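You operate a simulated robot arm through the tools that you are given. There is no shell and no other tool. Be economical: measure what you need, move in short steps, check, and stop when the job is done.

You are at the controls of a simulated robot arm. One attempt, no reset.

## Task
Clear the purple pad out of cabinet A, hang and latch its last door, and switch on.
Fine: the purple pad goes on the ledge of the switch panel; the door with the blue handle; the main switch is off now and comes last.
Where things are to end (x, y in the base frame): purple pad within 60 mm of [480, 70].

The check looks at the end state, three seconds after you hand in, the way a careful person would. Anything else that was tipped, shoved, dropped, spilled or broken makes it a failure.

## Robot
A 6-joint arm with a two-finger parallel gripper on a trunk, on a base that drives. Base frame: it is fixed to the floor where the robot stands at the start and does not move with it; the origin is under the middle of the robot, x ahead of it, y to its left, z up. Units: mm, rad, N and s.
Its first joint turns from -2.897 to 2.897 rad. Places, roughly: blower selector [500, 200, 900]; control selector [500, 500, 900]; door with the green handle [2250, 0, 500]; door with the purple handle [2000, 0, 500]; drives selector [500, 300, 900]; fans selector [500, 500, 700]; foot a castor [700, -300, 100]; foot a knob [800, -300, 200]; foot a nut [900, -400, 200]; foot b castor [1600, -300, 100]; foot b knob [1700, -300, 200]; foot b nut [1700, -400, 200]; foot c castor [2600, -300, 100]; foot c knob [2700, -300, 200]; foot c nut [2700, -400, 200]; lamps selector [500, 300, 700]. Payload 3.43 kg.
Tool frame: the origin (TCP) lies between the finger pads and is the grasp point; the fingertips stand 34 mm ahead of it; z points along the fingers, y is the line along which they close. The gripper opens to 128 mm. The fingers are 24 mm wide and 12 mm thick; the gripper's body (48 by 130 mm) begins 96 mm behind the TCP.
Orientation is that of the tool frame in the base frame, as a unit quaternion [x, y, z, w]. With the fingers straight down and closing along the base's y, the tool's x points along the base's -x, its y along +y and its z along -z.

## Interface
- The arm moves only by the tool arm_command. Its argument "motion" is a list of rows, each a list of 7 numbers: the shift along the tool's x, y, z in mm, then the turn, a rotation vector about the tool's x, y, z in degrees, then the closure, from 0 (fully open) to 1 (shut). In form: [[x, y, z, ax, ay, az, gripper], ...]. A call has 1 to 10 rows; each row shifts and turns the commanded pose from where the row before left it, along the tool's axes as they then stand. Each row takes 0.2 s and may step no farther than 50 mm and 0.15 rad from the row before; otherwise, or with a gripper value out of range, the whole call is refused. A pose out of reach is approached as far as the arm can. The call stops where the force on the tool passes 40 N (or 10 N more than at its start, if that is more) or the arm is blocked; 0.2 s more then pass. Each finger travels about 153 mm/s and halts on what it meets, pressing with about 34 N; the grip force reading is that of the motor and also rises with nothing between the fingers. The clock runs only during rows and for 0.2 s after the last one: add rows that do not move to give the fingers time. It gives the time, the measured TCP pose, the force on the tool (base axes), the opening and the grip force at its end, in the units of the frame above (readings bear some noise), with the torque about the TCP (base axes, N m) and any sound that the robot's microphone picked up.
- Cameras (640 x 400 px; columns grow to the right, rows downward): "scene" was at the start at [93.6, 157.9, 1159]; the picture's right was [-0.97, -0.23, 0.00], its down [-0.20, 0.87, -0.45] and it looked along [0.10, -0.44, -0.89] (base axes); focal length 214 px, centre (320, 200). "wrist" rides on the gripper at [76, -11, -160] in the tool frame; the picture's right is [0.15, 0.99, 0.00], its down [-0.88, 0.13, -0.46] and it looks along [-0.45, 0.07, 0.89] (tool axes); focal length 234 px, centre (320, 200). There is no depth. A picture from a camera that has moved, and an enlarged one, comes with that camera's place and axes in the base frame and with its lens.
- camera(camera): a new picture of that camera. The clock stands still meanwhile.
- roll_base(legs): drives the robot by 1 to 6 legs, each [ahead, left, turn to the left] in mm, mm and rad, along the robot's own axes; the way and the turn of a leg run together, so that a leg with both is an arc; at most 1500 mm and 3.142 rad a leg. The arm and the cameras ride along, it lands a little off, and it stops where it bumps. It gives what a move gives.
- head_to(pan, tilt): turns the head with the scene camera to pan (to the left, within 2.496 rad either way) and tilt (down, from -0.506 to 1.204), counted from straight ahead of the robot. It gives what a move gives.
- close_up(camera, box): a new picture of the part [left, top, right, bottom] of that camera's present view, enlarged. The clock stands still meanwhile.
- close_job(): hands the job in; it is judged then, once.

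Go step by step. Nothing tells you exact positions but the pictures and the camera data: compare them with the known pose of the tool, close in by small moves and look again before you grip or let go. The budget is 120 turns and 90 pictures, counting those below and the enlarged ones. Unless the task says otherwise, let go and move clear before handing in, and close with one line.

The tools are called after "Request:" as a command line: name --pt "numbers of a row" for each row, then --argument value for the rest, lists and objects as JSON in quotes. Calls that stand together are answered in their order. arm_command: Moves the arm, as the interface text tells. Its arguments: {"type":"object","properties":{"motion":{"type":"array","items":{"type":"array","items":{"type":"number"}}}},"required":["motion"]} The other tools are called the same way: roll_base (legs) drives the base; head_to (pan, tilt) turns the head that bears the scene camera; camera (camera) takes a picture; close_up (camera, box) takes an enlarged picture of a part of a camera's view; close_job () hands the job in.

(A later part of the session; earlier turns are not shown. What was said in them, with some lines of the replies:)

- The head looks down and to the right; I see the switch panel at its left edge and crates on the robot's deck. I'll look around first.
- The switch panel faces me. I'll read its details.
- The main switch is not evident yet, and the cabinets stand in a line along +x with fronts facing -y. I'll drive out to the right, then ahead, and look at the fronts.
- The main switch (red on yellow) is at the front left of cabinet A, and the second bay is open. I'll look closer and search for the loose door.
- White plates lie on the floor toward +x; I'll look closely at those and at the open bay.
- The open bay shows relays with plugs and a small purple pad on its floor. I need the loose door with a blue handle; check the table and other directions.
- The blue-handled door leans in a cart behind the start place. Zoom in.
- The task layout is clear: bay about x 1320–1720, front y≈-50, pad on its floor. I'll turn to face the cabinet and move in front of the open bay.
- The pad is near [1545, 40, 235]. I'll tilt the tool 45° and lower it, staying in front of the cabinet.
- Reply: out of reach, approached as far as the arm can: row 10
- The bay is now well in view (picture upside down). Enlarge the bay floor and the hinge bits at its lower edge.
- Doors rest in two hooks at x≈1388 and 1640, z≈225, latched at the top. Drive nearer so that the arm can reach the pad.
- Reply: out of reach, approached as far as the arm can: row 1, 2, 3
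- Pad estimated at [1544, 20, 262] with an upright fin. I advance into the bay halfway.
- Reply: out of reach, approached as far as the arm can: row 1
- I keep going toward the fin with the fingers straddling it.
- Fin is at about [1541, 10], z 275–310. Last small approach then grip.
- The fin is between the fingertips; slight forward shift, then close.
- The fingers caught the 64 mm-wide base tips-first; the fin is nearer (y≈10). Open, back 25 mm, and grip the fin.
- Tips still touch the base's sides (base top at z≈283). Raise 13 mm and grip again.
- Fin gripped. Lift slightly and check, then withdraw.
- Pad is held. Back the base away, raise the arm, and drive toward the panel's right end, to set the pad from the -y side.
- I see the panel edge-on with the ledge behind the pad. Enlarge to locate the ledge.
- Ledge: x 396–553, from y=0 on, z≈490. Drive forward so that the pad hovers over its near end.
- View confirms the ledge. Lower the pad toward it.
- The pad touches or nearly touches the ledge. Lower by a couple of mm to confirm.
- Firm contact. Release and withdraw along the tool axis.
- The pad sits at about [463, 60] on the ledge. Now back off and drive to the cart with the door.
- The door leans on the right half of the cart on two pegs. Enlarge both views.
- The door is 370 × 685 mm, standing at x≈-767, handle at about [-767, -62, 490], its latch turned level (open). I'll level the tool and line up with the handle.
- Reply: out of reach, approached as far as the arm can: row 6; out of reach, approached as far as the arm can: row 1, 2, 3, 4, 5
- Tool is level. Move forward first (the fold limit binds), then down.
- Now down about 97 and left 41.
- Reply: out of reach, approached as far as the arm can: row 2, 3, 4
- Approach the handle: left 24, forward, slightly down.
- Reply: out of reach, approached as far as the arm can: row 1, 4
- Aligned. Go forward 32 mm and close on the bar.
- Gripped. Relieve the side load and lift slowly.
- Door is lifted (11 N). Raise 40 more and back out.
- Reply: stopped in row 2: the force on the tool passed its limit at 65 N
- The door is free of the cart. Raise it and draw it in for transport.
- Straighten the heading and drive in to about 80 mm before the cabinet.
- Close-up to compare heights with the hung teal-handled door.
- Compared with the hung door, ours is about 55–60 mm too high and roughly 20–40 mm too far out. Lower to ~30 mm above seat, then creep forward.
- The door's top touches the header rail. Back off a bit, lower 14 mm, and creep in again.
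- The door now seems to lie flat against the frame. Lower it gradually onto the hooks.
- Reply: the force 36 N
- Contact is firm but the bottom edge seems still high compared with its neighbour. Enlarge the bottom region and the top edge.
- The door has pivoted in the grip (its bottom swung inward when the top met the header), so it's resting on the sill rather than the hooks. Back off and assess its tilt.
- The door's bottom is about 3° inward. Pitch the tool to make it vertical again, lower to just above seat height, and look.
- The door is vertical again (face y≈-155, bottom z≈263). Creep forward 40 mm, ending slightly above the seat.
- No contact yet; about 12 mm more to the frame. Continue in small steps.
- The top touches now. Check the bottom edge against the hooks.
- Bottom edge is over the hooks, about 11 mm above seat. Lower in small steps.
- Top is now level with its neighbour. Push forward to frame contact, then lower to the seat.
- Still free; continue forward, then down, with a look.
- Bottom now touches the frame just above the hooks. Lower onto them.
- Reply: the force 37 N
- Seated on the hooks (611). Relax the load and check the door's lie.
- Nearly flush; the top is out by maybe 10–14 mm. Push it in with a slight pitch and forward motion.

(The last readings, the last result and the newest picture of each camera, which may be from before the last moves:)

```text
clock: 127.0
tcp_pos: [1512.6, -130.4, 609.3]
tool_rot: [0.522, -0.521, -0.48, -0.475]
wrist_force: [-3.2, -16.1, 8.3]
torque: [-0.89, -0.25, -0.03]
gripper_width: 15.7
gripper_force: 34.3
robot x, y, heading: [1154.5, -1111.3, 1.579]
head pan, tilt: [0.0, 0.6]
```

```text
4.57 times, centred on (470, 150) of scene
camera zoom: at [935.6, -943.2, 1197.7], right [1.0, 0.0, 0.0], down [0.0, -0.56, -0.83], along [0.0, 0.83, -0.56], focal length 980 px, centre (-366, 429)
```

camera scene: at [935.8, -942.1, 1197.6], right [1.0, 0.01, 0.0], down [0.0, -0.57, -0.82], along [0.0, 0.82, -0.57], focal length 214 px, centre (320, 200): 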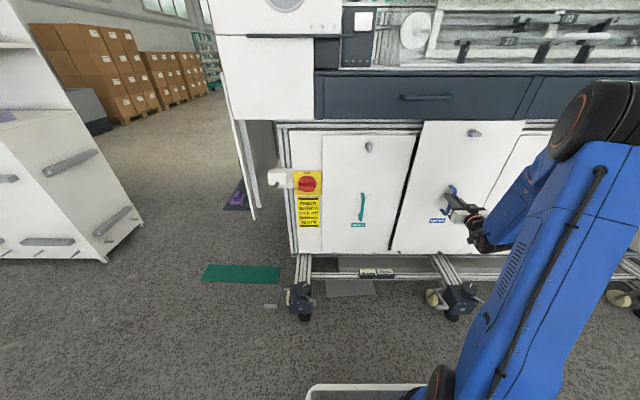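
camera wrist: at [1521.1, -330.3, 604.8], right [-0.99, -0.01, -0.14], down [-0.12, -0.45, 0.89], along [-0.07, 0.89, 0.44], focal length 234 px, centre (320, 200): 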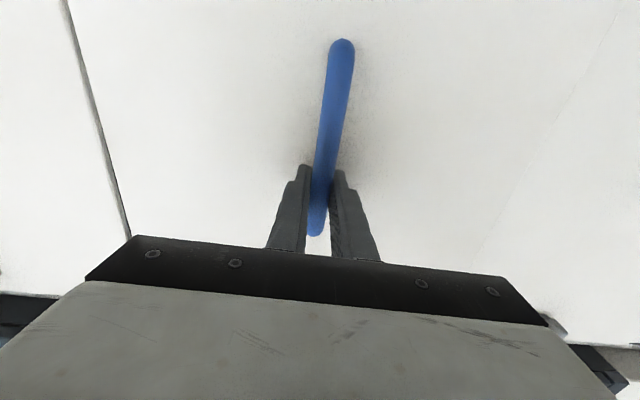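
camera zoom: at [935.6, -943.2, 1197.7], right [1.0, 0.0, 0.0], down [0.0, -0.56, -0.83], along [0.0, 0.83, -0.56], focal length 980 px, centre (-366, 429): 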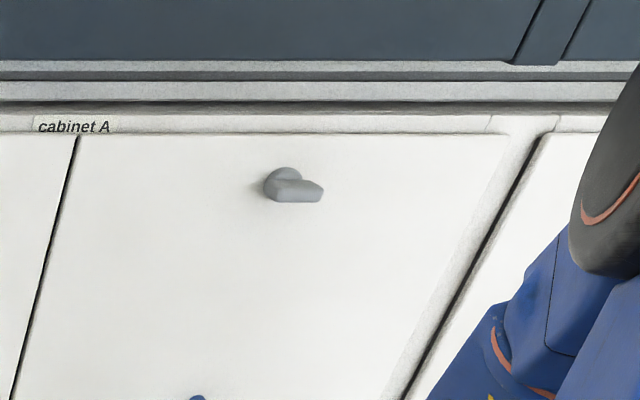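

The door is flush with its neighbour. Release gently and withdraw a little, then check that it stands.

Request:
arm_command --pt "0 0 0 0 0 0 0.85" --pt "0 0 0 0 0 0 0.7" --pt "0 0 0 0 0 0 0.5" --pt "0 0 0 0 0 0 0.5"

Request:
close_up --camera "scene" --box '[290, 110, 540, 270]'

```text
clock: 128.0
tcp_pos: [1513.5, -129.7, 609.7]
tool_rot: [0.523, -0.52, -0.481, -0.474]
wrist_force: [-0.8, 0.2, 0.2]
torque: [0.0, 0.03, 0.01]
gripper_width: 64.1
gripper_force: 0.0
robot x, y, heading: [1156.9, -1109.5, 1.574]
head pan, tilt: [0.0, 0.6]
```

```text
2.50 times, centred on (415, 190) of scene
camera zoom: at [935.7, -942.5, 1197.7], right [1.0, 0.01, 0.0], down [0.0, -0.57, -0.82], along [0.0, 0.82, -0.57], focal length 536 px, centre (82, 225)
```

zoom: 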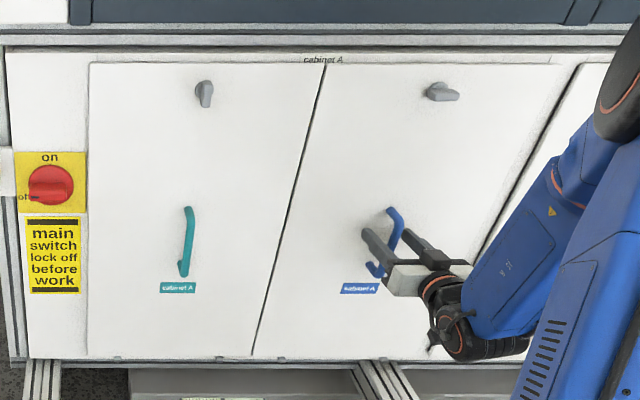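

The door stands by itself. Withdraw, level the tool, rise to the latch knob's height (~[1511, -120, 887]) and roll the gripper by -90° so that it can take the level wing.

Request:
arm_command --pt "0 0 -30 0 0 0 0.5" --pt "0 0 -35 0 0 0 0.5" --pt "0 0 -35 0 -4.5 0 0.5" --pt "-40 0 0 0 0 0 0.5" --pt "-40 0 0 0 0 0 0.5" --pt "-40 0 0 0 0 0 0.5" --pt "-40 0 0 0 0 0 0.5" --pt "-40 0 0 0 0 0 0.5" --pt "-40 0 0 0 0 0 0.5" --pt "-30 0 0 0 0 0 0.5"

Request:
arm_command --pt "0 0 0 0 0 -8.2 0.5" --pt "0 0 0 0 0 -8.2 0.5" --pt "0 0 0 0 0 -8.2 0.5" --pt "0 0 0 0 0 -8.2 0.5" --pt "0 0 0 0 0 -8.2 0.5" --pt "0 0 0 0 0 -8.2 0.5" --pt "0 0 0 0 0 -8.2 0.5" --pt "0 0 0 0 0 -8.2 0.5" --pt "0 0 0 0 0 -8.2 0.5" --pt "0 0 0 0 0 -8.2 0.5"

Request:
arm_command --pt "0 0 0 0 0 -8 0.5" --pt "0 0 0 0 0 0 0.5"

Request:
camera --camera "wrist"

Request:
close_up --camera "scene" --box '[290, 110, 540, 270]'

```text
clock: 130.2
tcp_pos: [1515.5, -228.0, 887.0]
tool_rot: [0.504, -0.501, -0.501, -0.494]
wrist_force: [0.1, 0.8, -0.5]
torque: [0.06, 0.0, 0.02]
gripper_width: 64.1
gripper_force: 0.0
robot x, y, heading: [1158.5, -1108.5, 1.577]
head pan, tilt: [0.0, 0.6]
```

```text
clock: 132.4
tcp_pos: [1559.7, -266.2, 1152.2]
tool_rot: [0.732, -0.064, -0.067, -0.675]
wrist_force: [-0.6, 0.0, -0.1]
torque: [0.01, -0.02, 0.04]
gripper_width: 64.0
gripper_force: 0.0
out of reach, approached as far as the arm can: row 4, 5, 6, 7, 8, 9, 10
robot x, y, heading: [1156.7, -1107.2, 1.575]
head pan, tilt: [0.0, 0.6]
```

```text
clock: 133.0
tcp_pos: [1554.4, -262.4, 1193.9]
tool_rot: [0.737, -0.016, -0.02, -0.675]
wrist_force: [0.6, 0.0, -1.3]
torque: [-0.02, 0.01, -0.02]
gripper_width: 63.9
gripper_force: 0.0
out of reach, approached as far as the arm can: row 1
robot x, y, heading: [1156.2, -1111.0, 1.578]
head pan, tilt: [0.0, 0.6]
```

```text
18 pictures are left
camera wrist: at [1632.7, -421.9, 1215.1], right [0.1, -0.09, -0.99], down [-0.88, -0.47, -0.04], along [-0.46, 0.88, -0.12], focal length 234 px, centre (320, 200)
```

wrist: 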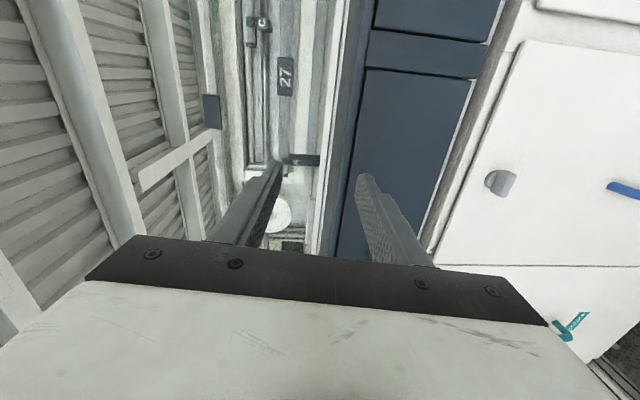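

```text
2.50 times, centred on (415, 190) of scene
camera zoom: at [935.6, -942.6, 1197.7], right [1.0, 0.01, 0.0], down [0.0, -0.56, -0.83], along [0.0, 0.83, -0.56], focal length 536 px, centre (82, 225)
```

zoom: 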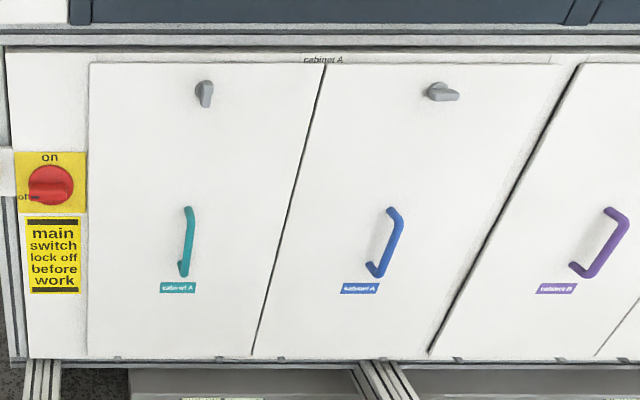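

Rolling that way is out of the wrist's reach and the arm wandered upward; nothing touched. Roll back and test the other direction.

Request:
arm_command --pt "0 0 0 0 0 8.4 0.5" --pt "0 0 0 0 0 8.4 0.5" --pt "0 0 0 0 0 8.4 0.5" --pt "0 0 0 0 0 8.4 0.5" --pt "0 0 0 0 0 8.4 0.5" --pt "0 0 0 0 0 8.4 0.5" --pt "0 0 0 0 0 8.4 0.5" --pt "0 0 0 0 0 8.4 0.5" --pt "0 0 0 0 0 8.4 0.5" --pt "0 0 0 0 0 8.4 0.5"

```text
clock: 135.2
tcp_pos: [1554.6, -264.3, 1193.8]
tool_rot: [0.534, -0.491, -0.472, -0.501]
wrist_force: [0.0, 0.3, -0.5]
torque: [-0.01, -0.01, 0.02]
gripper_width: 64.1
gripper_force: 0.1
robot x, y, heading: [1163.4, -1109.9, 1.575]
head pan, tilt: [0.0, 0.6]
```

Correct the orientation and come back down to knob height, clear of the door.

Request:
arm_command --pt "0 0 0 0.8 -3.0 4.1 0.5" --pt "44 6 4 0 0 0 0.5" --pt "44 6 4 0 0 0 0.5" --pt "44 6 4 0 0 0 0.5" --pt "44 6 4 0 0 0 0.5" --pt "44 6 4 0 0 0 0.5" --pt "44 6 4 0 0 0 0.5" --pt "44 6 4 0 0 0 0.5"

Request:
arm_command --pt "0 0 0 0 0 8.2 0.5" --pt "0 0 0 0 0 8.2 0.5" --pt "0 0 0 0 0 8.2 0.5" --pt "0 0 0 0 0 8.2 0.5"

```text
clock: 137.0
tcp_pos: [1514.4, -233.9, 887.4]
tool_rot: [0.501, -0.499, -0.5, -0.5]
wrist_force: [-0.2, 0.4, 0.3]
torque: [-0.02, -0.01, -0.03]
gripper_width: 64.0
gripper_force: 0.0
robot x, y, heading: [1157.4, -1108.2, 1.576]
head pan, tilt: [0.0, 0.6]
```

```text
clock: 138.0
tcp_pos: [1513.3, -234.6, 885.8]
tool_rot: [-0.339, 0.62, 0.621, 0.339]
wrist_force: [-1.9, 0.2, 0.9]
torque: [-0.01, 0.02, 0.0]
gripper_width: 64.3
gripper_force: 0.2
robot x, y, heading: [1160.0, -1111.1, 1.577]
head pan, tilt: [0.0, 0.6]
```

Positive roll works here. Continue to +90° to test, and to take a picture with fingers closing vertically.

Request:
arm_command --pt "0 0 0 0 0 8.2 0.5" --pt "0 0 0 0 0 8.2 0.5" --pt "0 0 0 0 0 8.2 0.5" --pt "0 0 0 0 0 8.2 0.5" --pt "0 0 0 0 0 8.2 0.5" --pt "0 0 0 0 0 8.2 0.5" --pt "0 0 0 0 0 8 0.5"

Request:
camera --camera "wrist"

```text
clock: 139.6
tcp_pos: [1514.0, -235.3, 885.7]
tool_rot: [0.0, 0.707, 0.707, -0.001]
wrist_force: [0.1, -0.4, -0.1]
torque: [0.0, -0.02, 0.01]
gripper_width: 63.8
gripper_force: 0.1
robot x, y, heading: [1156.3, -1110.3, 1.573]
head pan, tilt: [0.0, 0.6]
```

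```text
16 pictures are left
camera wrist: at [1438.4, -395.6, 874.2], right [-0.15, 0.0, 0.99], down [0.88, -0.46, 0.13], along [0.45, 0.89, 0.07], focal length 234 px, centre (320, 200)
```

wrist: 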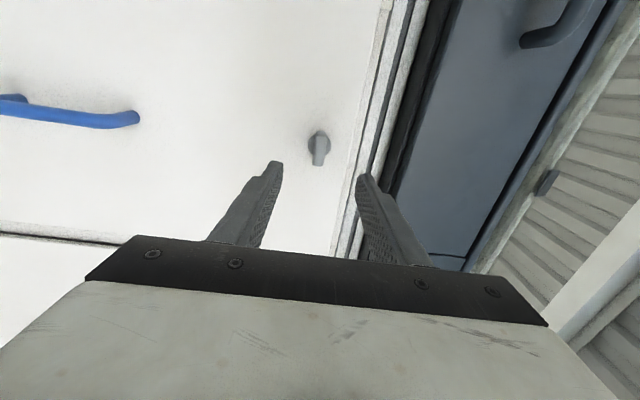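

Rolled fully. The knob hub is at about [1505, -120, 884] with its tail pointing +x. Test whether the wrist can turn another 90°.

Request:
arm_command --pt "0 0 0 0 0 8.5 0.5" --pt "0 0 0 0 0 8.5 0.5" --pt "0 0 0 0 0 8.5 0.5" --pt "0 0 0 0 0 8.5 0.5" --pt "0 0 0 0 0 8.5 0.5" --pt "0 0 0 0 0 8.5 0.5" --pt "0 0 0 0 0 8.5 0.5" --pt "0 0 0 0 0 8.5 0.5" --pt "0 0 0 0 0 8.5 0.5" --pt "0 0 0 0 0 8.5 0.5"

```text
clock: 141.8
tcp_pos: [1513.9, -234.4, 886.5]
tool_rot: [0.477, 0.522, 0.521, -0.478]
wrist_force: [-0.4, 0.0, 0.3]
torque: [-0.05, 0.0, 0.0]
gripper_width: 64.0
gripper_force: 0.0
robot x, y, heading: [1159.7, -1107.2, 1.574]
head pan, tilt: [0.0, 0.6]
```

Full range is available. Return to the +90° roll and approach the knob's tail.

Request:
arm_command --pt "0 0 0 0 0 -8.5 0.5" --pt "0 0 0 0 0 -8.5 0.5" --pt "0 0 0 0 0 -8.5 0.5" --pt "0 0 0 0 0 -8.5 0.5" --pt "0 0 0 0 0 -8.5 0.5" --pt "0 0 0 0 0 -8.5 0.5" --pt "0 0 0 0 0 -8.5 0.5" --pt "0 0 0 0 0 -8.5 0.5" --pt "0 0 0 0 0 -8.5 0.5" --pt "0 0 0 0 0 -8.5 0.5"

Request:
arm_command --pt "-3 0 25 0 0 0 0.6" --pt "-2 -1 25 0 0 0 0.6" --pt "0 0 20 0 0 0 0.6" --pt "0 0 0 0 0 0 0.6"

Request:
camera --camera "wrist"

```text
clock: 144.0
tcp_pos: [1513.7, -234.4, 886.5]
tool_rot: [-0.002, 0.707, 0.707, 0.002]
wrist_force: [-0.6, -0.5, -0.5]
torque: [-0.01, -0.02, -0.01]
gripper_width: 64.0
gripper_force: 0.1
robot x, y, heading: [1158.9, -1108.1, 1.577]
head pan, tilt: [0.0, 0.6]
```

```text
clock: 145.0
tcp_pos: [1517.5, -164.1, 885.0]
tool_rot: [-0.003, 0.707, 0.707, 0.001]
wrist_force: [0.4, 0.2, -0.4]
torque: [0.0, -0.02, 0.0]
gripper_width: 50.9
gripper_force: 0.0
robot x, y, heading: [1153.7, -1108.5, 1.575]
head pan, tilt: [0.0, 0.6]
```

```text
15 pictures are left
camera wrist: at [1442.7, -325.4, 873.4], right [-0.15, 0.0, 0.99], down [0.88, -0.46, 0.13], along [0.45, 0.89, 0.07], focal length 234 px, centre (320, 200)
```

wrist: 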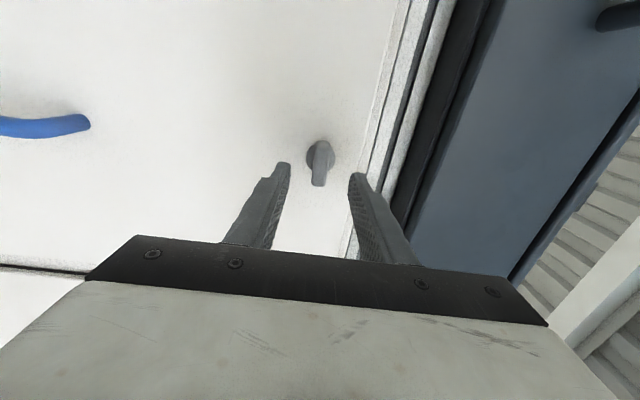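

Aligned. Forward 24 mm, then close on the tail.

Request:
arm_command --pt "0 0 8 0 0 0 0.6" --pt "0 0 8 0 0 0 0.6" --pt "0 0 8 0 0 0 0.6" --pt "0 0 0 0 0 0 0.8" --pt "0 0 0 0 0 0 0.97" --pt "0 0 0 0 0 0 0.97"

Request:
camera --camera "wrist"

```text
clock: 146.4
tcp_pos: [1517.5, -140.6, 884.8]
tool_rot: [-0.002, 0.707, 0.707, 0.002]
wrist_force: [-1.4, 1.4, 0.2]
torque: [-0.11, -0.04, 0.01]
gripper_width: 13.7
gripper_force: 34.0
robot x, y, heading: [1156.7, -1112.0, 1.568]
head pan, tilt: [0.0, 0.6]
```

```text
14 pictures are left
camera wrist: at [1443.0, -301.5, 873.6], right [-0.15, 0.0, 0.99], down [0.88, -0.45, 0.13], along [0.45, 0.89, 0.07], focal length 234 px, centre (320, 200)
```

wrist: 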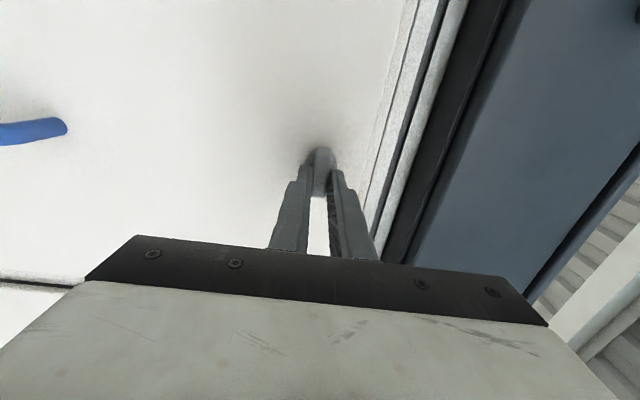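

Gripped (14 mm). Turn it clockwise about the hub in steps.

Request:
arm_command --pt "0 -1.5 0 0 0 8.5 0.97" --pt "0 -1.5 0 0 0 8.5 0.97" --pt "0 -1.5 0 0 0 8.5 0.97" --pt "0 0 0 0 0 0 0.97"

```text
clock: 147.4
tcp_pos: [1517.5, -141.1, 884.7]
tool_rot: [0.154, 0.688, 0.692, -0.156]
wrist_force: [-7.2, 4.7, 33.7]
torque: [0.42, -1.44, 0.38]
gripper_width: 24.0
gripper_force: 33.6
robot x, y, heading: [1157.8, -1109.3, 1.579]
head pan, tilt: [0.0, 0.6]
```

The fingers were forced apart; the knob may not have followed. Look.

Request:
camera --camera "wrist"

Request:
close_up --camera "scene" --box '[400, 120, 540, 180]'

```text
13 pictures are left
camera wrist: at [1444.1, -302.1, 905.5], right [0.29, -0.01, 0.96], down [0.85, -0.45, -0.26], along [0.43, 0.89, -0.13], focal length 234 px, centre (320, 200)
```

wrist: 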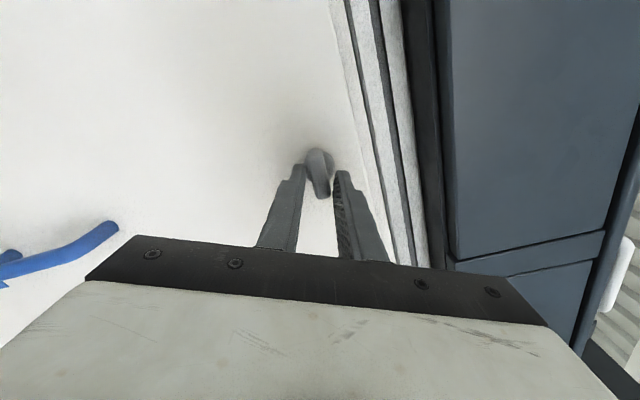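

```text
4.57 times, centred on (470, 150) of scene
camera zoom: at [934.8, -943.6, 1197.7], right [1.0, 0.01, 0.0], down [0.0, -0.56, -0.83], along [0.0, 0.83, -0.56], focal length 980 px, centre (-366, 429)
```

zoom: 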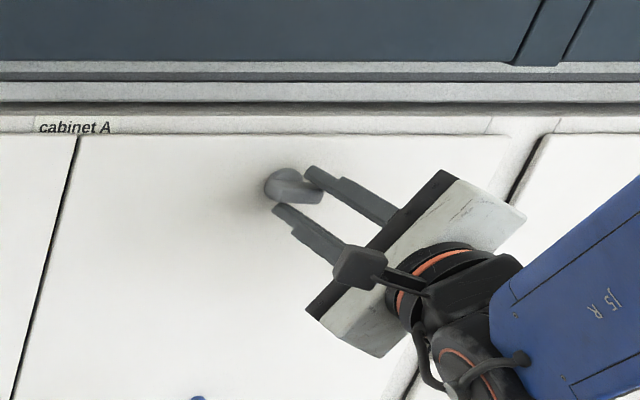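

The knob has in fact turned about 15°, it's just stiff. Keep turning.

Request:
arm_command --pt "0 0 1 0 0 6 1" --pt "0 0 0 0 0 6 1" --pt "0 -1 0 0 0 6 1" --pt "0 -1 0 0 0 0 1"

```text
clock: 148.5
tcp_pos: [1518.5, -139.6, 881.2]
tool_rot: [0.261, 0.655, 0.659, -0.26]
wrist_force: [4.9, 0.2, 9.3]
torque: [0.04, -0.7, -0.21]
gripper_width: 29.7
gripper_force: 33.7
robot x, y, heading: [1159.3, -1108.6, 1.579]
head pan, tilt: [0.0, 0.6]
stopped in row 4: the force on the tool passed its limit at 45 N (the readings are from after the stop); the commanded pose is now the measured one
```

The wedge grip is inefficient. Open, withdraw, and push the tail round with closed fingers instead; first see where the knob stands.

Request:
arm_command --pt "0 0 0 0 0 0 0.5" --pt "0 0 0 0 0 0 0.5" --pt "0 0 -25 0 0 0 0.5" --pt "0 0 -30 0 0 -8 0.8" --pt "0 0 0 0 0 -8 1" --pt "0 0 0 0 0 -8 1" --pt "0 0 0 0 0 -4 1"

Request:
camera --camera "wrist"

```text
clock: 150.1
tcp_pos: [1518.5, -195.0, 880.3]
tool_rot: [0.094, 0.7, 0.701, -0.093]
wrist_force: [-0.1, 0.1, 0.2]
torque: [0.0, 0.02, 0.02]
gripper_width: 0.0
gripper_force: 32.9
robot x, y, heading: [1158.7, -1108.6, 1.576]
head pan, tilt: [0.0, 0.6]
```

```text
11 pictures are left
camera wrist: at [1442.5, -355.6, 888.7], right [0.12, 0.0, 0.99], down [0.88, -0.46, -0.11], along [0.45, 0.89, -0.05], focal length 234 px, centre (320, 200)
```

wrist: 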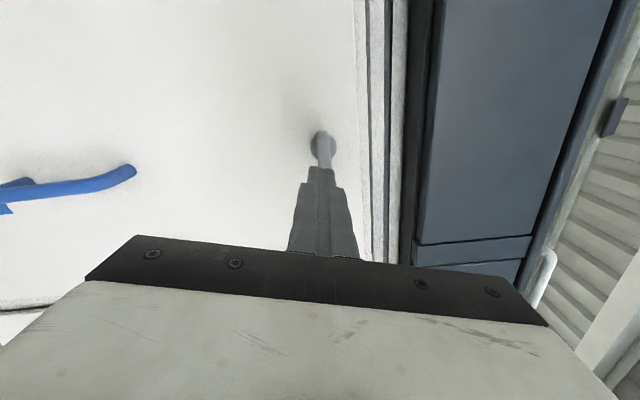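

Parallax explains it: the wing is symmetric about the hub (~[1507, 884]), and it sprang back against a stop, so it should turn the other way. Regrip centred and try counter-clockwise.

Request:
arm_command --pt "0 0 0 0 0 -7.7 0.7" --pt "0 0 0 0 0 -7.6 0.6" --pt "11.5 4 0 0 0 0 0.6" --pt "0 0 30 0 0 0 0.6" --pt "0 0 15 0 0 0 0.6" --pt "0 0 10 0 0 0 0.6" --pt "0 0 0 0 0 0 0.8" --pt "0 0 0 0 0 0 1" --pt "0 0 0 0 0 0 1"

Request:
arm_command --pt "0 0 0 0 0 -7 1" --pt "0 0 0 0 0 -7 1" --pt "0 0 0 0 0 -7 1" --pt "0 0 0 0 0 0 1"

```text
clock: 152.1
tcp_pos: [1505.7, -141.7, 884.7]
tool_rot: [0.001, 0.706, 0.708, 0.0]
wrist_force: [1.1, 2.5, 11.1]
torque: [0.2, -0.04, 0.09]
gripper_width: 13.8
gripper_force: 34.2
robot x, y, heading: [1159.6, -1109.5, 1.577]
head pan, tilt: [0.0, 0.6]
```

```text
clock: 153.1
tcp_pos: [1506.6, -141.0, 884.0]
tool_rot: [-0.128, 0.695, 0.696, 0.129]
wrist_force: [-4.3, -18.9, -0.4]
torque: [-0.34, 0.03, 0.41]
gripper_width: 13.6
gripper_force: 33.3
robot x, y, heading: [1157.4, -1111.7, 1.571]
head pan, tilt: [0.0, 0.6]
```

It turns freely this way. Continue to the full 90°.

Request:
arm_command --pt "0 0 0 0 0 -7 1" --pt "0 0 0 0 0 -7 1" --pt "0 0 0 0 0 -7 1" --pt "0 0 0 0 0 -7 1" --pt "0 0 0 0 0 -7 1" --pt "0 0 0 0 0 0 1"

Request:
arm_command --pt "0 0 0 0 0 -7 1" --pt "0 0 0 0 0 -7 1" --pt "0 0 0 0 0 -7 1" --pt "0 0 0 0 0 -7 1" --pt "0 0 0 0 0 -5 1" --pt "0 0 0 0 0 0 1"

Request:
close_up --camera "scene" --box '[330, 110, 540, 250]'

```text
clock: 154.5
tcp_pos: [1506.5, -140.0, 883.0]
tool_rot: [-0.33, 0.625, 0.625, 0.332]
wrist_force: [8.2, -20.1, -16.6]
torque: [-0.98, 0.06, -0.01]
gripper_width: 13.8
gripper_force: 34.3
robot x, y, heading: [1160.1, -1111.5, 1.579]
head pan, tilt: [0.0, 0.6]
```

```text
clock: 155.9
tcp_pos: [1507.4, -139.8, 883.9]
tool_rot: [-0.495, 0.504, 0.504, 0.497]
wrist_force: [4.5, -5.8, -16.1]
torque: [-0.23, -0.03, -0.05]
gripper_width: 13.8
gripper_force: 33.7
robot x, y, heading: [1158.9, -1109.3, 1.573]
head pan, tilt: [0.0, 0.6]
```

```text
2.86 times, centred on (435, 180) of scene
camera zoom: at [936.3, -941.9, 1197.7], right [1.0, 0.0, 0.0], down [0.0, -0.57, -0.82], along [0.0, 0.82, -0.57], focal length 613 px, centre (-9, 257)
```

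zoom: 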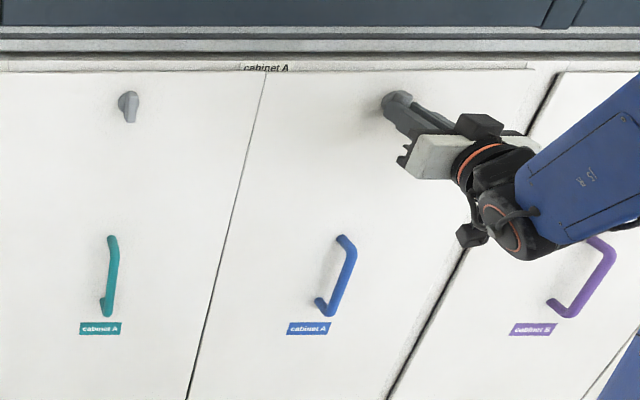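

The latch is vertical like its neighbour's and the door gap has closed. Release, withdraw, and roll back to +90° for the main switch.

Request:
arm_command --pt "0 0 0 0 0 -2 1" --pt "0 0 0 0 0 1 0.8" --pt "0 0 0 0 0 0 0.5" --pt "0 0 -25 0 0 0 0.5" --pt "0 0 -40 0 0 0 0.5" --pt "0 0 -40 0 0 0 0.5" --pt "40 0 0 0 0 0 0.5" --pt "40 0 0 0 0 0 0.5" --pt "40 0 0 0 0 0 0.5" --pt "40 0 0 0 0 0 0.5"

Request:
arm_command --pt "10 0 0 0 0 8.2 0.5" --pt "0 0 0 0 0 8.2 0.5" --pt "0 0 0 0 0 8.2 0.5" --pt "0 0 0 0 0 8.2 0.5" --pt "0 0 0 0 0 8.2 0.5" --pt "0 0 0 0 0 8.2 0.5" --pt "0 0 0 0 0 8.2 0.5" --pt "0 0 0 0 0 8.2 0.5" --pt "0 0 0 0 0 8.2 0.5" --pt "0 0 0 0 0 8.2 0.5"

Request:
roll_base --legs '[[0, 625, 0]]'

Request:
arm_command --pt "0 0 0 0 0 8 0.5" --pt "0 0 0 0 0 0 0.5"

Request:
camera --camera "wrist"

Request:
camera --camera "scene"

```text
clock: 158.1
tcp_pos: [1507.6, -244.4, 724.0]
tool_rot: [-0.499, 0.5, 0.5, 0.501]
wrist_force: [0.3, 0.2, 1.9]
torque: [-0.04, -0.03, 0.02]
gripper_width: 64.0
gripper_force: 0.1
robot x, y, heading: [1155.6, -1110.6, 1.571]
head pan, tilt: [0.0, 0.6]
```

```text
clock: 160.3
tcp_pos: [1505.6, -243.7, 713.2]
tool_rot: [-0.047, 0.705, 0.706, 0.049]
wrist_force: [0.5, 0.3, -0.1]
torque: [0.02, 0.01, -0.01]
gripper_width: 63.9
gripper_force: 0.1
robot x, y, heading: [1159.4, -1107.0, 1.575]
head pan, tilt: [0.0, 0.6]
```

```text
clock: 163.8
tcp_pos: [874.4, -247.3, 713.8]
tool_rot: [-0.049, 0.704, 0.707, 0.049]
wrist_force: [-0.6, 0.7, 0.5]
torque: [0.01, -0.01, 0.01]
gripper_width: 64.2
gripper_force: 0.0
robot x, y, heading: [525.8, -1109.9, 1.582]
head pan, tilt: [0.0, 0.6]
```

```text
clock: 164.4
tcp_pos: [874.1, -246.8, 713.7]
tool_rot: [0.001, 0.706, 0.708, -0.002]
wrist_force: [-0.3, -0.4, 0.8]
torque: [0.01, -0.01, 0.0]
gripper_width: 64.3
gripper_force: 0.0
robot x, y, heading: [529.1, -1112.8, 1.577]
head pan, tilt: [0.0, 0.6]
```

```text
9 pictures are left
camera wrist: at [798.4, -407.5, 702.0], right [-0.14, 0.0, 0.99], down [0.88, -0.46, 0.13], along [0.45, 0.89, 0.07], focal length 234 px, centre (320, 200)
```

wrist: 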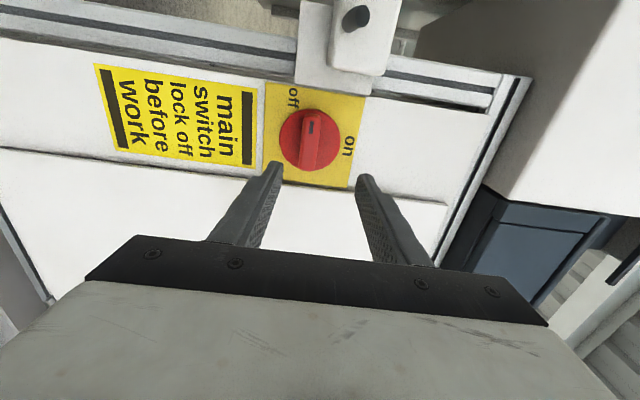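

```text
8 pictures are left
camera scene: at [305.2, -946.2, 1197.7], right [1.0, 0.01, 0.0], down [0.0, -0.56, -0.83], along [-0.01, 0.82, -0.57], focal length 214 px, centre (320, 200)
```

scene: 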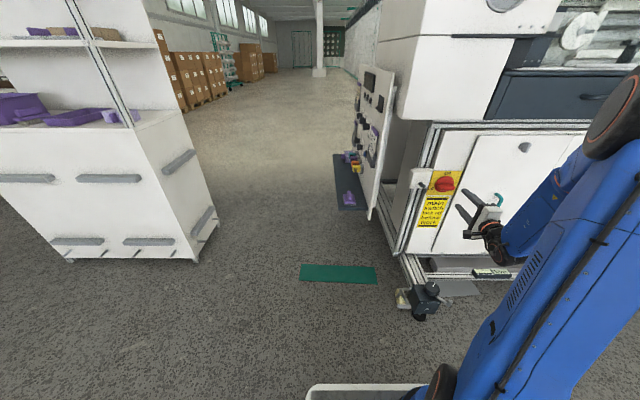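

Clear view: the pointer is at "off" (left), "on" is up — turn clockwise. Hub at about [868, -95, 700]; approach part way.

Request:
arm_command --pt "6 -6 20 0 0 0 0.5" --pt "0 -6 25 0 0 0 0.5" --pt "0 0 25 0 0 0 0.5" --pt "0 0 0 0 0 0 0.5"

Request:
camera --camera "wrist"

```text
clock: 165.4
tcp_pos: [869.3, -176.9, 700.3]
tool_rot: [0.0, 0.706, 0.709, -0.001]
wrist_force: [-0.5, 0.3, 0.2]
torque: [0.01, -0.03, -0.02]
gripper_width: 64.0
gripper_force: 0.0
robot x, y, heading: [525.7, -1112.8, 1.579]
head pan, tilt: [0.0, 0.6]
```

```text
7 pictures are left
camera wrist: at [793.2, -337.7, 689.2], right [-0.14, 0.0, 0.99], down [0.88, -0.46, 0.13], along [0.45, 0.89, 0.07], focal length 234 px, centre (320, 200)
```

wrist: 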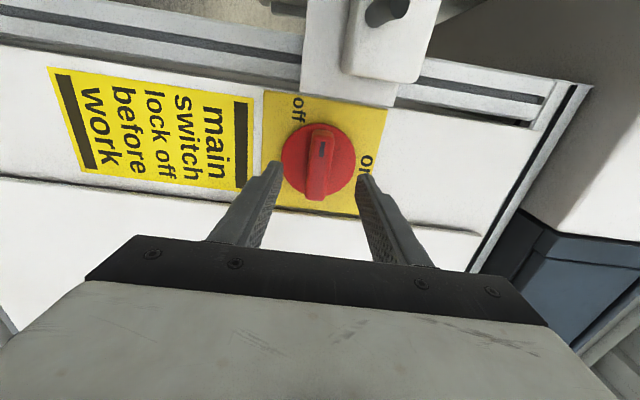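

Hub triangulated at [865, -107, 699]. Advance 29 mm, close on the wing.

Request:
arm_command --pt "3 -1 15 0 0 0 0.5" --pt "0 0 14 0 0 0 0.5" --pt "0 0 0 0 0 0 0.7" --pt "0 0 0 0 0 0 1" --pt "0 0 0 0 0 0 1" --pt "0 0 0 0 0 0 1"

Request:
camera --camera "wrist"

```text
clock: 166.8
tcp_pos: [865.5, -149.2, 701.2]
tool_rot: [0.002, 0.708, 0.707, 0.0]
wrist_force: [-1.4, -0.2, -14.9]
torque: [-0.51, 0.07, -0.2]
gripper_width: 21.8
gripper_force: 44.5
robot x, y, heading: [527.4, -1113.7, 1.577]
head pan, tilt: [0.0, 0.6]
```

```text
6 pictures are left
camera wrist: at [790.4, -309.2, 688.9], right [-0.14, 0.0, 0.99], down [0.88, -0.46, 0.13], along [0.45, 0.89, 0.07], focal length 234 px, centre (320, 200)
```

wrist: 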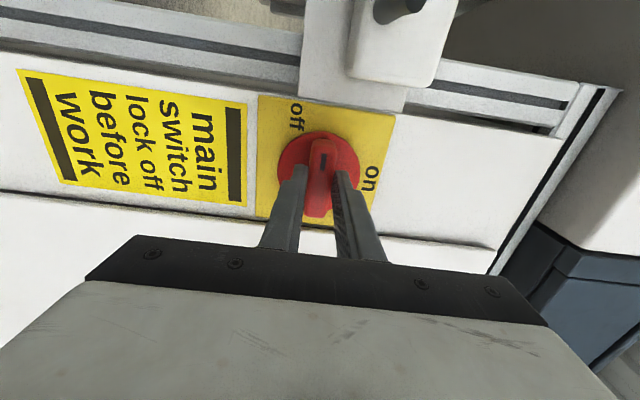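

Gripped (22 mm). Turn clockwise in steps.

Request:
arm_command --pt "0 -1.5 0 0 0 7 1" --pt "0 0 0 0 0 7 1" --pt "0 0 0 0 0 7 1" --pt "0 0 0 0 0 0 1"

```text
clock: 167.8
tcp_pos: [865.4, -149.0, 702.4]
tool_rot: [0.129, 0.693, 0.698, -0.13]
wrist_force: [8.6, -5.6, 31.3]
torque: [0.62, -0.36, -0.42]
gripper_width: 21.8
gripper_force: 44.9
robot x, y, heading: [526.7, -1112.2, 1.577]
head pan, tilt: [0.0, 0.6]
```

The wing follows (width unchanged). Relieve the vertical load and continue.

Request:
arm_command --pt "0 1.0 0 0 0 7 1" --pt "0 0 0 0 0 7 1" --pt "0 0 0 0 0 7 1" --pt "0 0 0 0 0 0 1"

```text
clock: 168.4
tcp_pos: [866.7, -147.5, 704.6]
tool_rot: [0.19, 0.678, 0.684, -0.19]
wrist_force: [-0.2, -15.5, 10.4]
torque: [0.09, -0.1, 0.2]
gripper_width: 21.8
gripper_force: 45.1
robot x, y, heading: [526.6, -1112.3, 1.575]
head pan, tilt: [0.0, 0.6]
stopped in row 2: the force on the tool passed its limit at 45 N (the readings are from after the stop); the commanded pose is now the measured one
```

The drift shows the pivot is ~6.6 mm further right than my grip; include that in the arc.

Request:
arm_command --pt "0 0.8 0 0 0 7 1" --pt "0 0.8 0 0 0 7 1" --pt "0 0.8 0 0 0 7 1" --pt "0 0 0 0 0 0 1"

Request:
arm_command --pt "0 0.8 0 0 0 7 1" --pt "0 0.8 0 0 0 7 1" --pt "0 0.8 0 0 0 7 1" --pt "0 0 0 0 0 0 1"

```text
clock: 169.4
tcp_pos: [869.6, -148.8, 706.5]
tool_rot: [0.31, 0.631, 0.639, -0.312]
wrist_force: [9.3, -14.0, 28.6]
torque: [0.62, -0.17, -0.05]
gripper_width: 21.7
gripper_force: 44.7
robot x, y, heading: [529.6, -1111.3, 1.575]
head pan, tilt: [0.0, 0.6]
heard: click
```

```text
clock: 170.3
tcp_pos: [871.3, -149.4, 707.7]
tool_rot: [0.42, 0.564, 0.572, -0.422]
wrist_force: [-1.3, -17.0, 8.7]
torque: [0.95, 0.17, 0.44]
gripper_width: 21.9
gripper_force: 44.7
robot x, y, heading: [527.4, -1112.6, 1.576]
head pan, tilt: [0.0, 0.6]
stopped in row 4: the force on the tool passed its limit at 43 N (the readings are from after the stop); the commanded pose is now the measured one
```

A click was heard; about 73° done. Finish the turn.

Request:
arm_command --pt "0 0 0 0 0 6 1" --pt "0 0.5 0 0 0 6 1" --pt "0 0 0 0 0 5 1" --pt "0 0 0 0 0 0 1"

Request:
camera --camera "wrist"

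```text
clock: 171.3
tcp_pos: [873.6, -148.7, 706.9]
tool_rot: [0.499, 0.495, 0.503, -0.502]
wrist_force: [22.1, -18.8, 16.4]
torque: [0.14, -0.13, -0.44]
gripper_width: 21.8
gripper_force: 45.4
robot x, y, heading: [524.1, -1113.6, 1.573]
head pan, tilt: [0.0, 0.6]
```

```text
5 pictures are left
camera wrist: at [862.3, -309.6, 782.0], right [0.99, -0.01, 0.14], down [0.13, -0.45, -0.89], along [0.07, 0.89, -0.44], focal length 234 px, centre (320, 200)
```

wrist: 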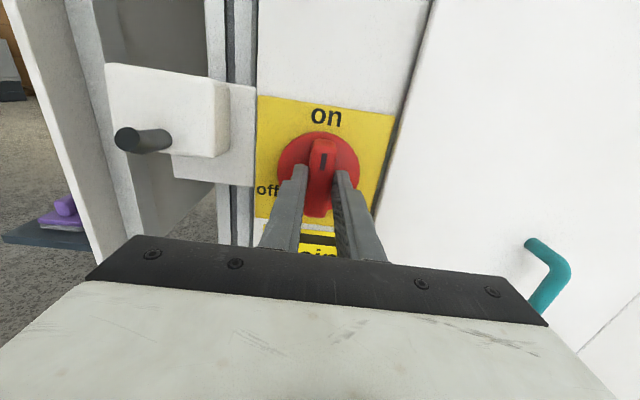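

The pointer is at "on". Release, withdraw, and back away for a final look.

Request:
arm_command --pt "0 0 0 0 0 0 0.7" --pt "0 0 0 0 0 0 0.5" --pt "0 0 0 0 0 0 0.5" --pt "0 0 -30 0 0 0 0.5" --pt "0 0 -40 0 0 0 0.5" --pt "0 0 -40 0 0 0 0.5"

Request:
roll_base --legs '[[-200, 0, 0]]'

Request:
head_to --pan -0.4 --tilt 0.5

Request:
close_up --camera "scene" --box '[240, 80, 480, 280]'

Request:
camera --camera "scene"

```text
clock: 172.7
tcp_pos: [869.9, -258.7, 707.6]
tool_rot: [0.499, 0.497, 0.502, -0.502]
wrist_force: [-0.4, 0.2, 0.6]
torque: [0.02, 0.02, 0.03]
gripper_width: 63.9
gripper_force: 0.0
robot x, y, heading: [527.1, -1115.2, 1.574]
head pan, tilt: [0.0, 0.6]
```

```text
clock: 174.3
tcp_pos: [866.4, -458.1, 707.9]
tool_rot: [-0.497, -0.498, -0.501, 0.504]
wrist_force: [0.5, -0.3, 0.0]
torque: [-0.01, 0.02, -0.02]
gripper_width: 64.1
gripper_force: 0.0
robot x, y, heading: [531.1, -1315.4, 1.58]
head pan, tilt: [0.0, 0.6]
```

```text
clock: 175.1
tcp_pos: [866.4, -456.8, 707.6]
tool_rot: [-0.497, -0.498, -0.501, 0.504]
wrist_force: [-0.5, -0.1, -0.4]
torque: [0.01, 0.0, 0.0]
gripper_width: 64.0
gripper_force: 0.0
robot x, y, heading: [529.8, -1312.1, 1.584]
head pan, tilt: [-0.4, 0.499]
```

```text
2.00 times, centred on (360, 180) of scene
camera zoom: at [341.7, -1154.0, 1206.7], right [0.93, -0.38, 0.0], down [-0.18, -0.44, -0.88], along [0.33, 0.81, -0.48], focal length 429 px, centre (240, 240)
```

zoom: 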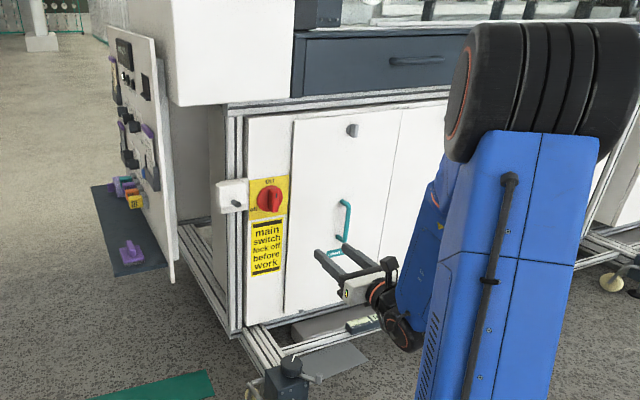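

```text
3 pictures are left
camera scene: at [341.7, -1154.0, 1206.7], right [0.93, -0.38, 0.0], down [-0.18, -0.44, -0.88], along [0.33, 0.81, -0.48], focal length 214 px, centre (320, 200)
```

scene: 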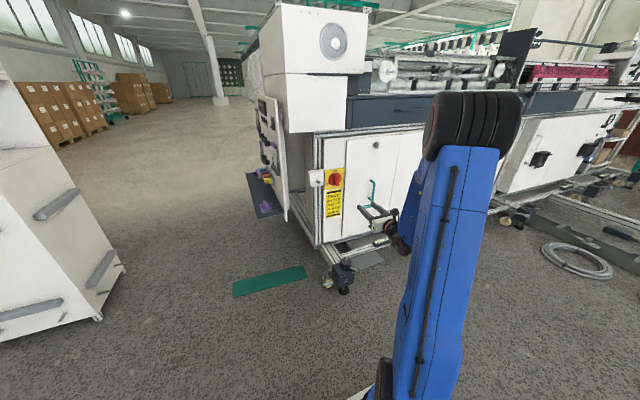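

Switch is on and the pad sits on the ledge; one last check of the blue door, hidden behind the arm.

Request:
roll_base --legs '[[0, -800, 0]]'

Request:
head_to --pan -0.1 --tilt 0.5

Request:
close_up --camera "scene" --box '[180, 80, 460, 260]'

```text
clock: 179.5
tcp_pos: [1675.1, -444.6, 707.8]
tool_rot: [-0.497, -0.499, -0.5, 0.504]
wrist_force: [-0.3, -0.4, -0.3]
torque: [-0.01, 0.02, -0.01]
gripper_width: 64.0
gripper_force: 0.0
robot x, y, heading: [1338.1, -1301.5, 1.585]
head pan, tilt: [-0.4, 0.499]
```

```text
clock: 180.3
tcp_pos: [1675.0, -444.7, 707.6]
tool_rot: [-0.496, -0.5, -0.5, 0.505]
wrist_force: [0.1, 0.2, 0.1]
torque: [0.02, 0.0, 0.05]
gripper_width: 63.9
gripper_force: 0.0
robot x, y, heading: [1336.2, -1306.2, 1.584]
head pan, tilt: [-0.099, 0.499]
```

```text
2.22 times, centred on (320, 170) of scene
camera zoom: at [1126.0, -1136.3, 1206.7], right [1.0, -0.08, 0.0], down [-0.04, -0.48, -0.88], along [0.07, 0.87, -0.48], focal length 477 px, centre (320, 267)
```

zoom: 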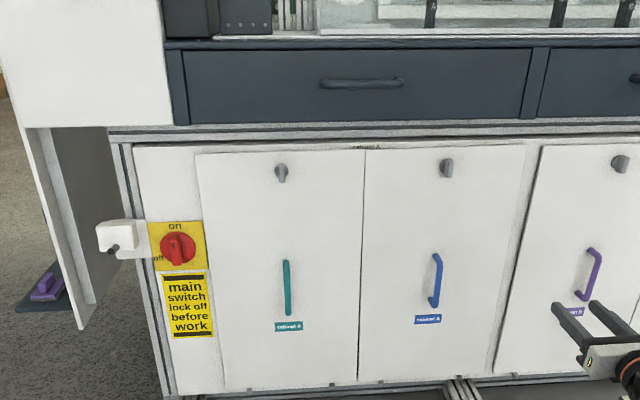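

The blue-handled door hangs flush with its latch vertical like the others, the pad is on the ledge, and the switch is on. Handing in.

Request:
close_job

```text
The job is handed in.
```

The purple pad is on the panel ledge at about [463, 60], roughly 20 mm from the target. The blue-handled door is hung and latched, and the main switch is on; I handed the job in with the arm clear.
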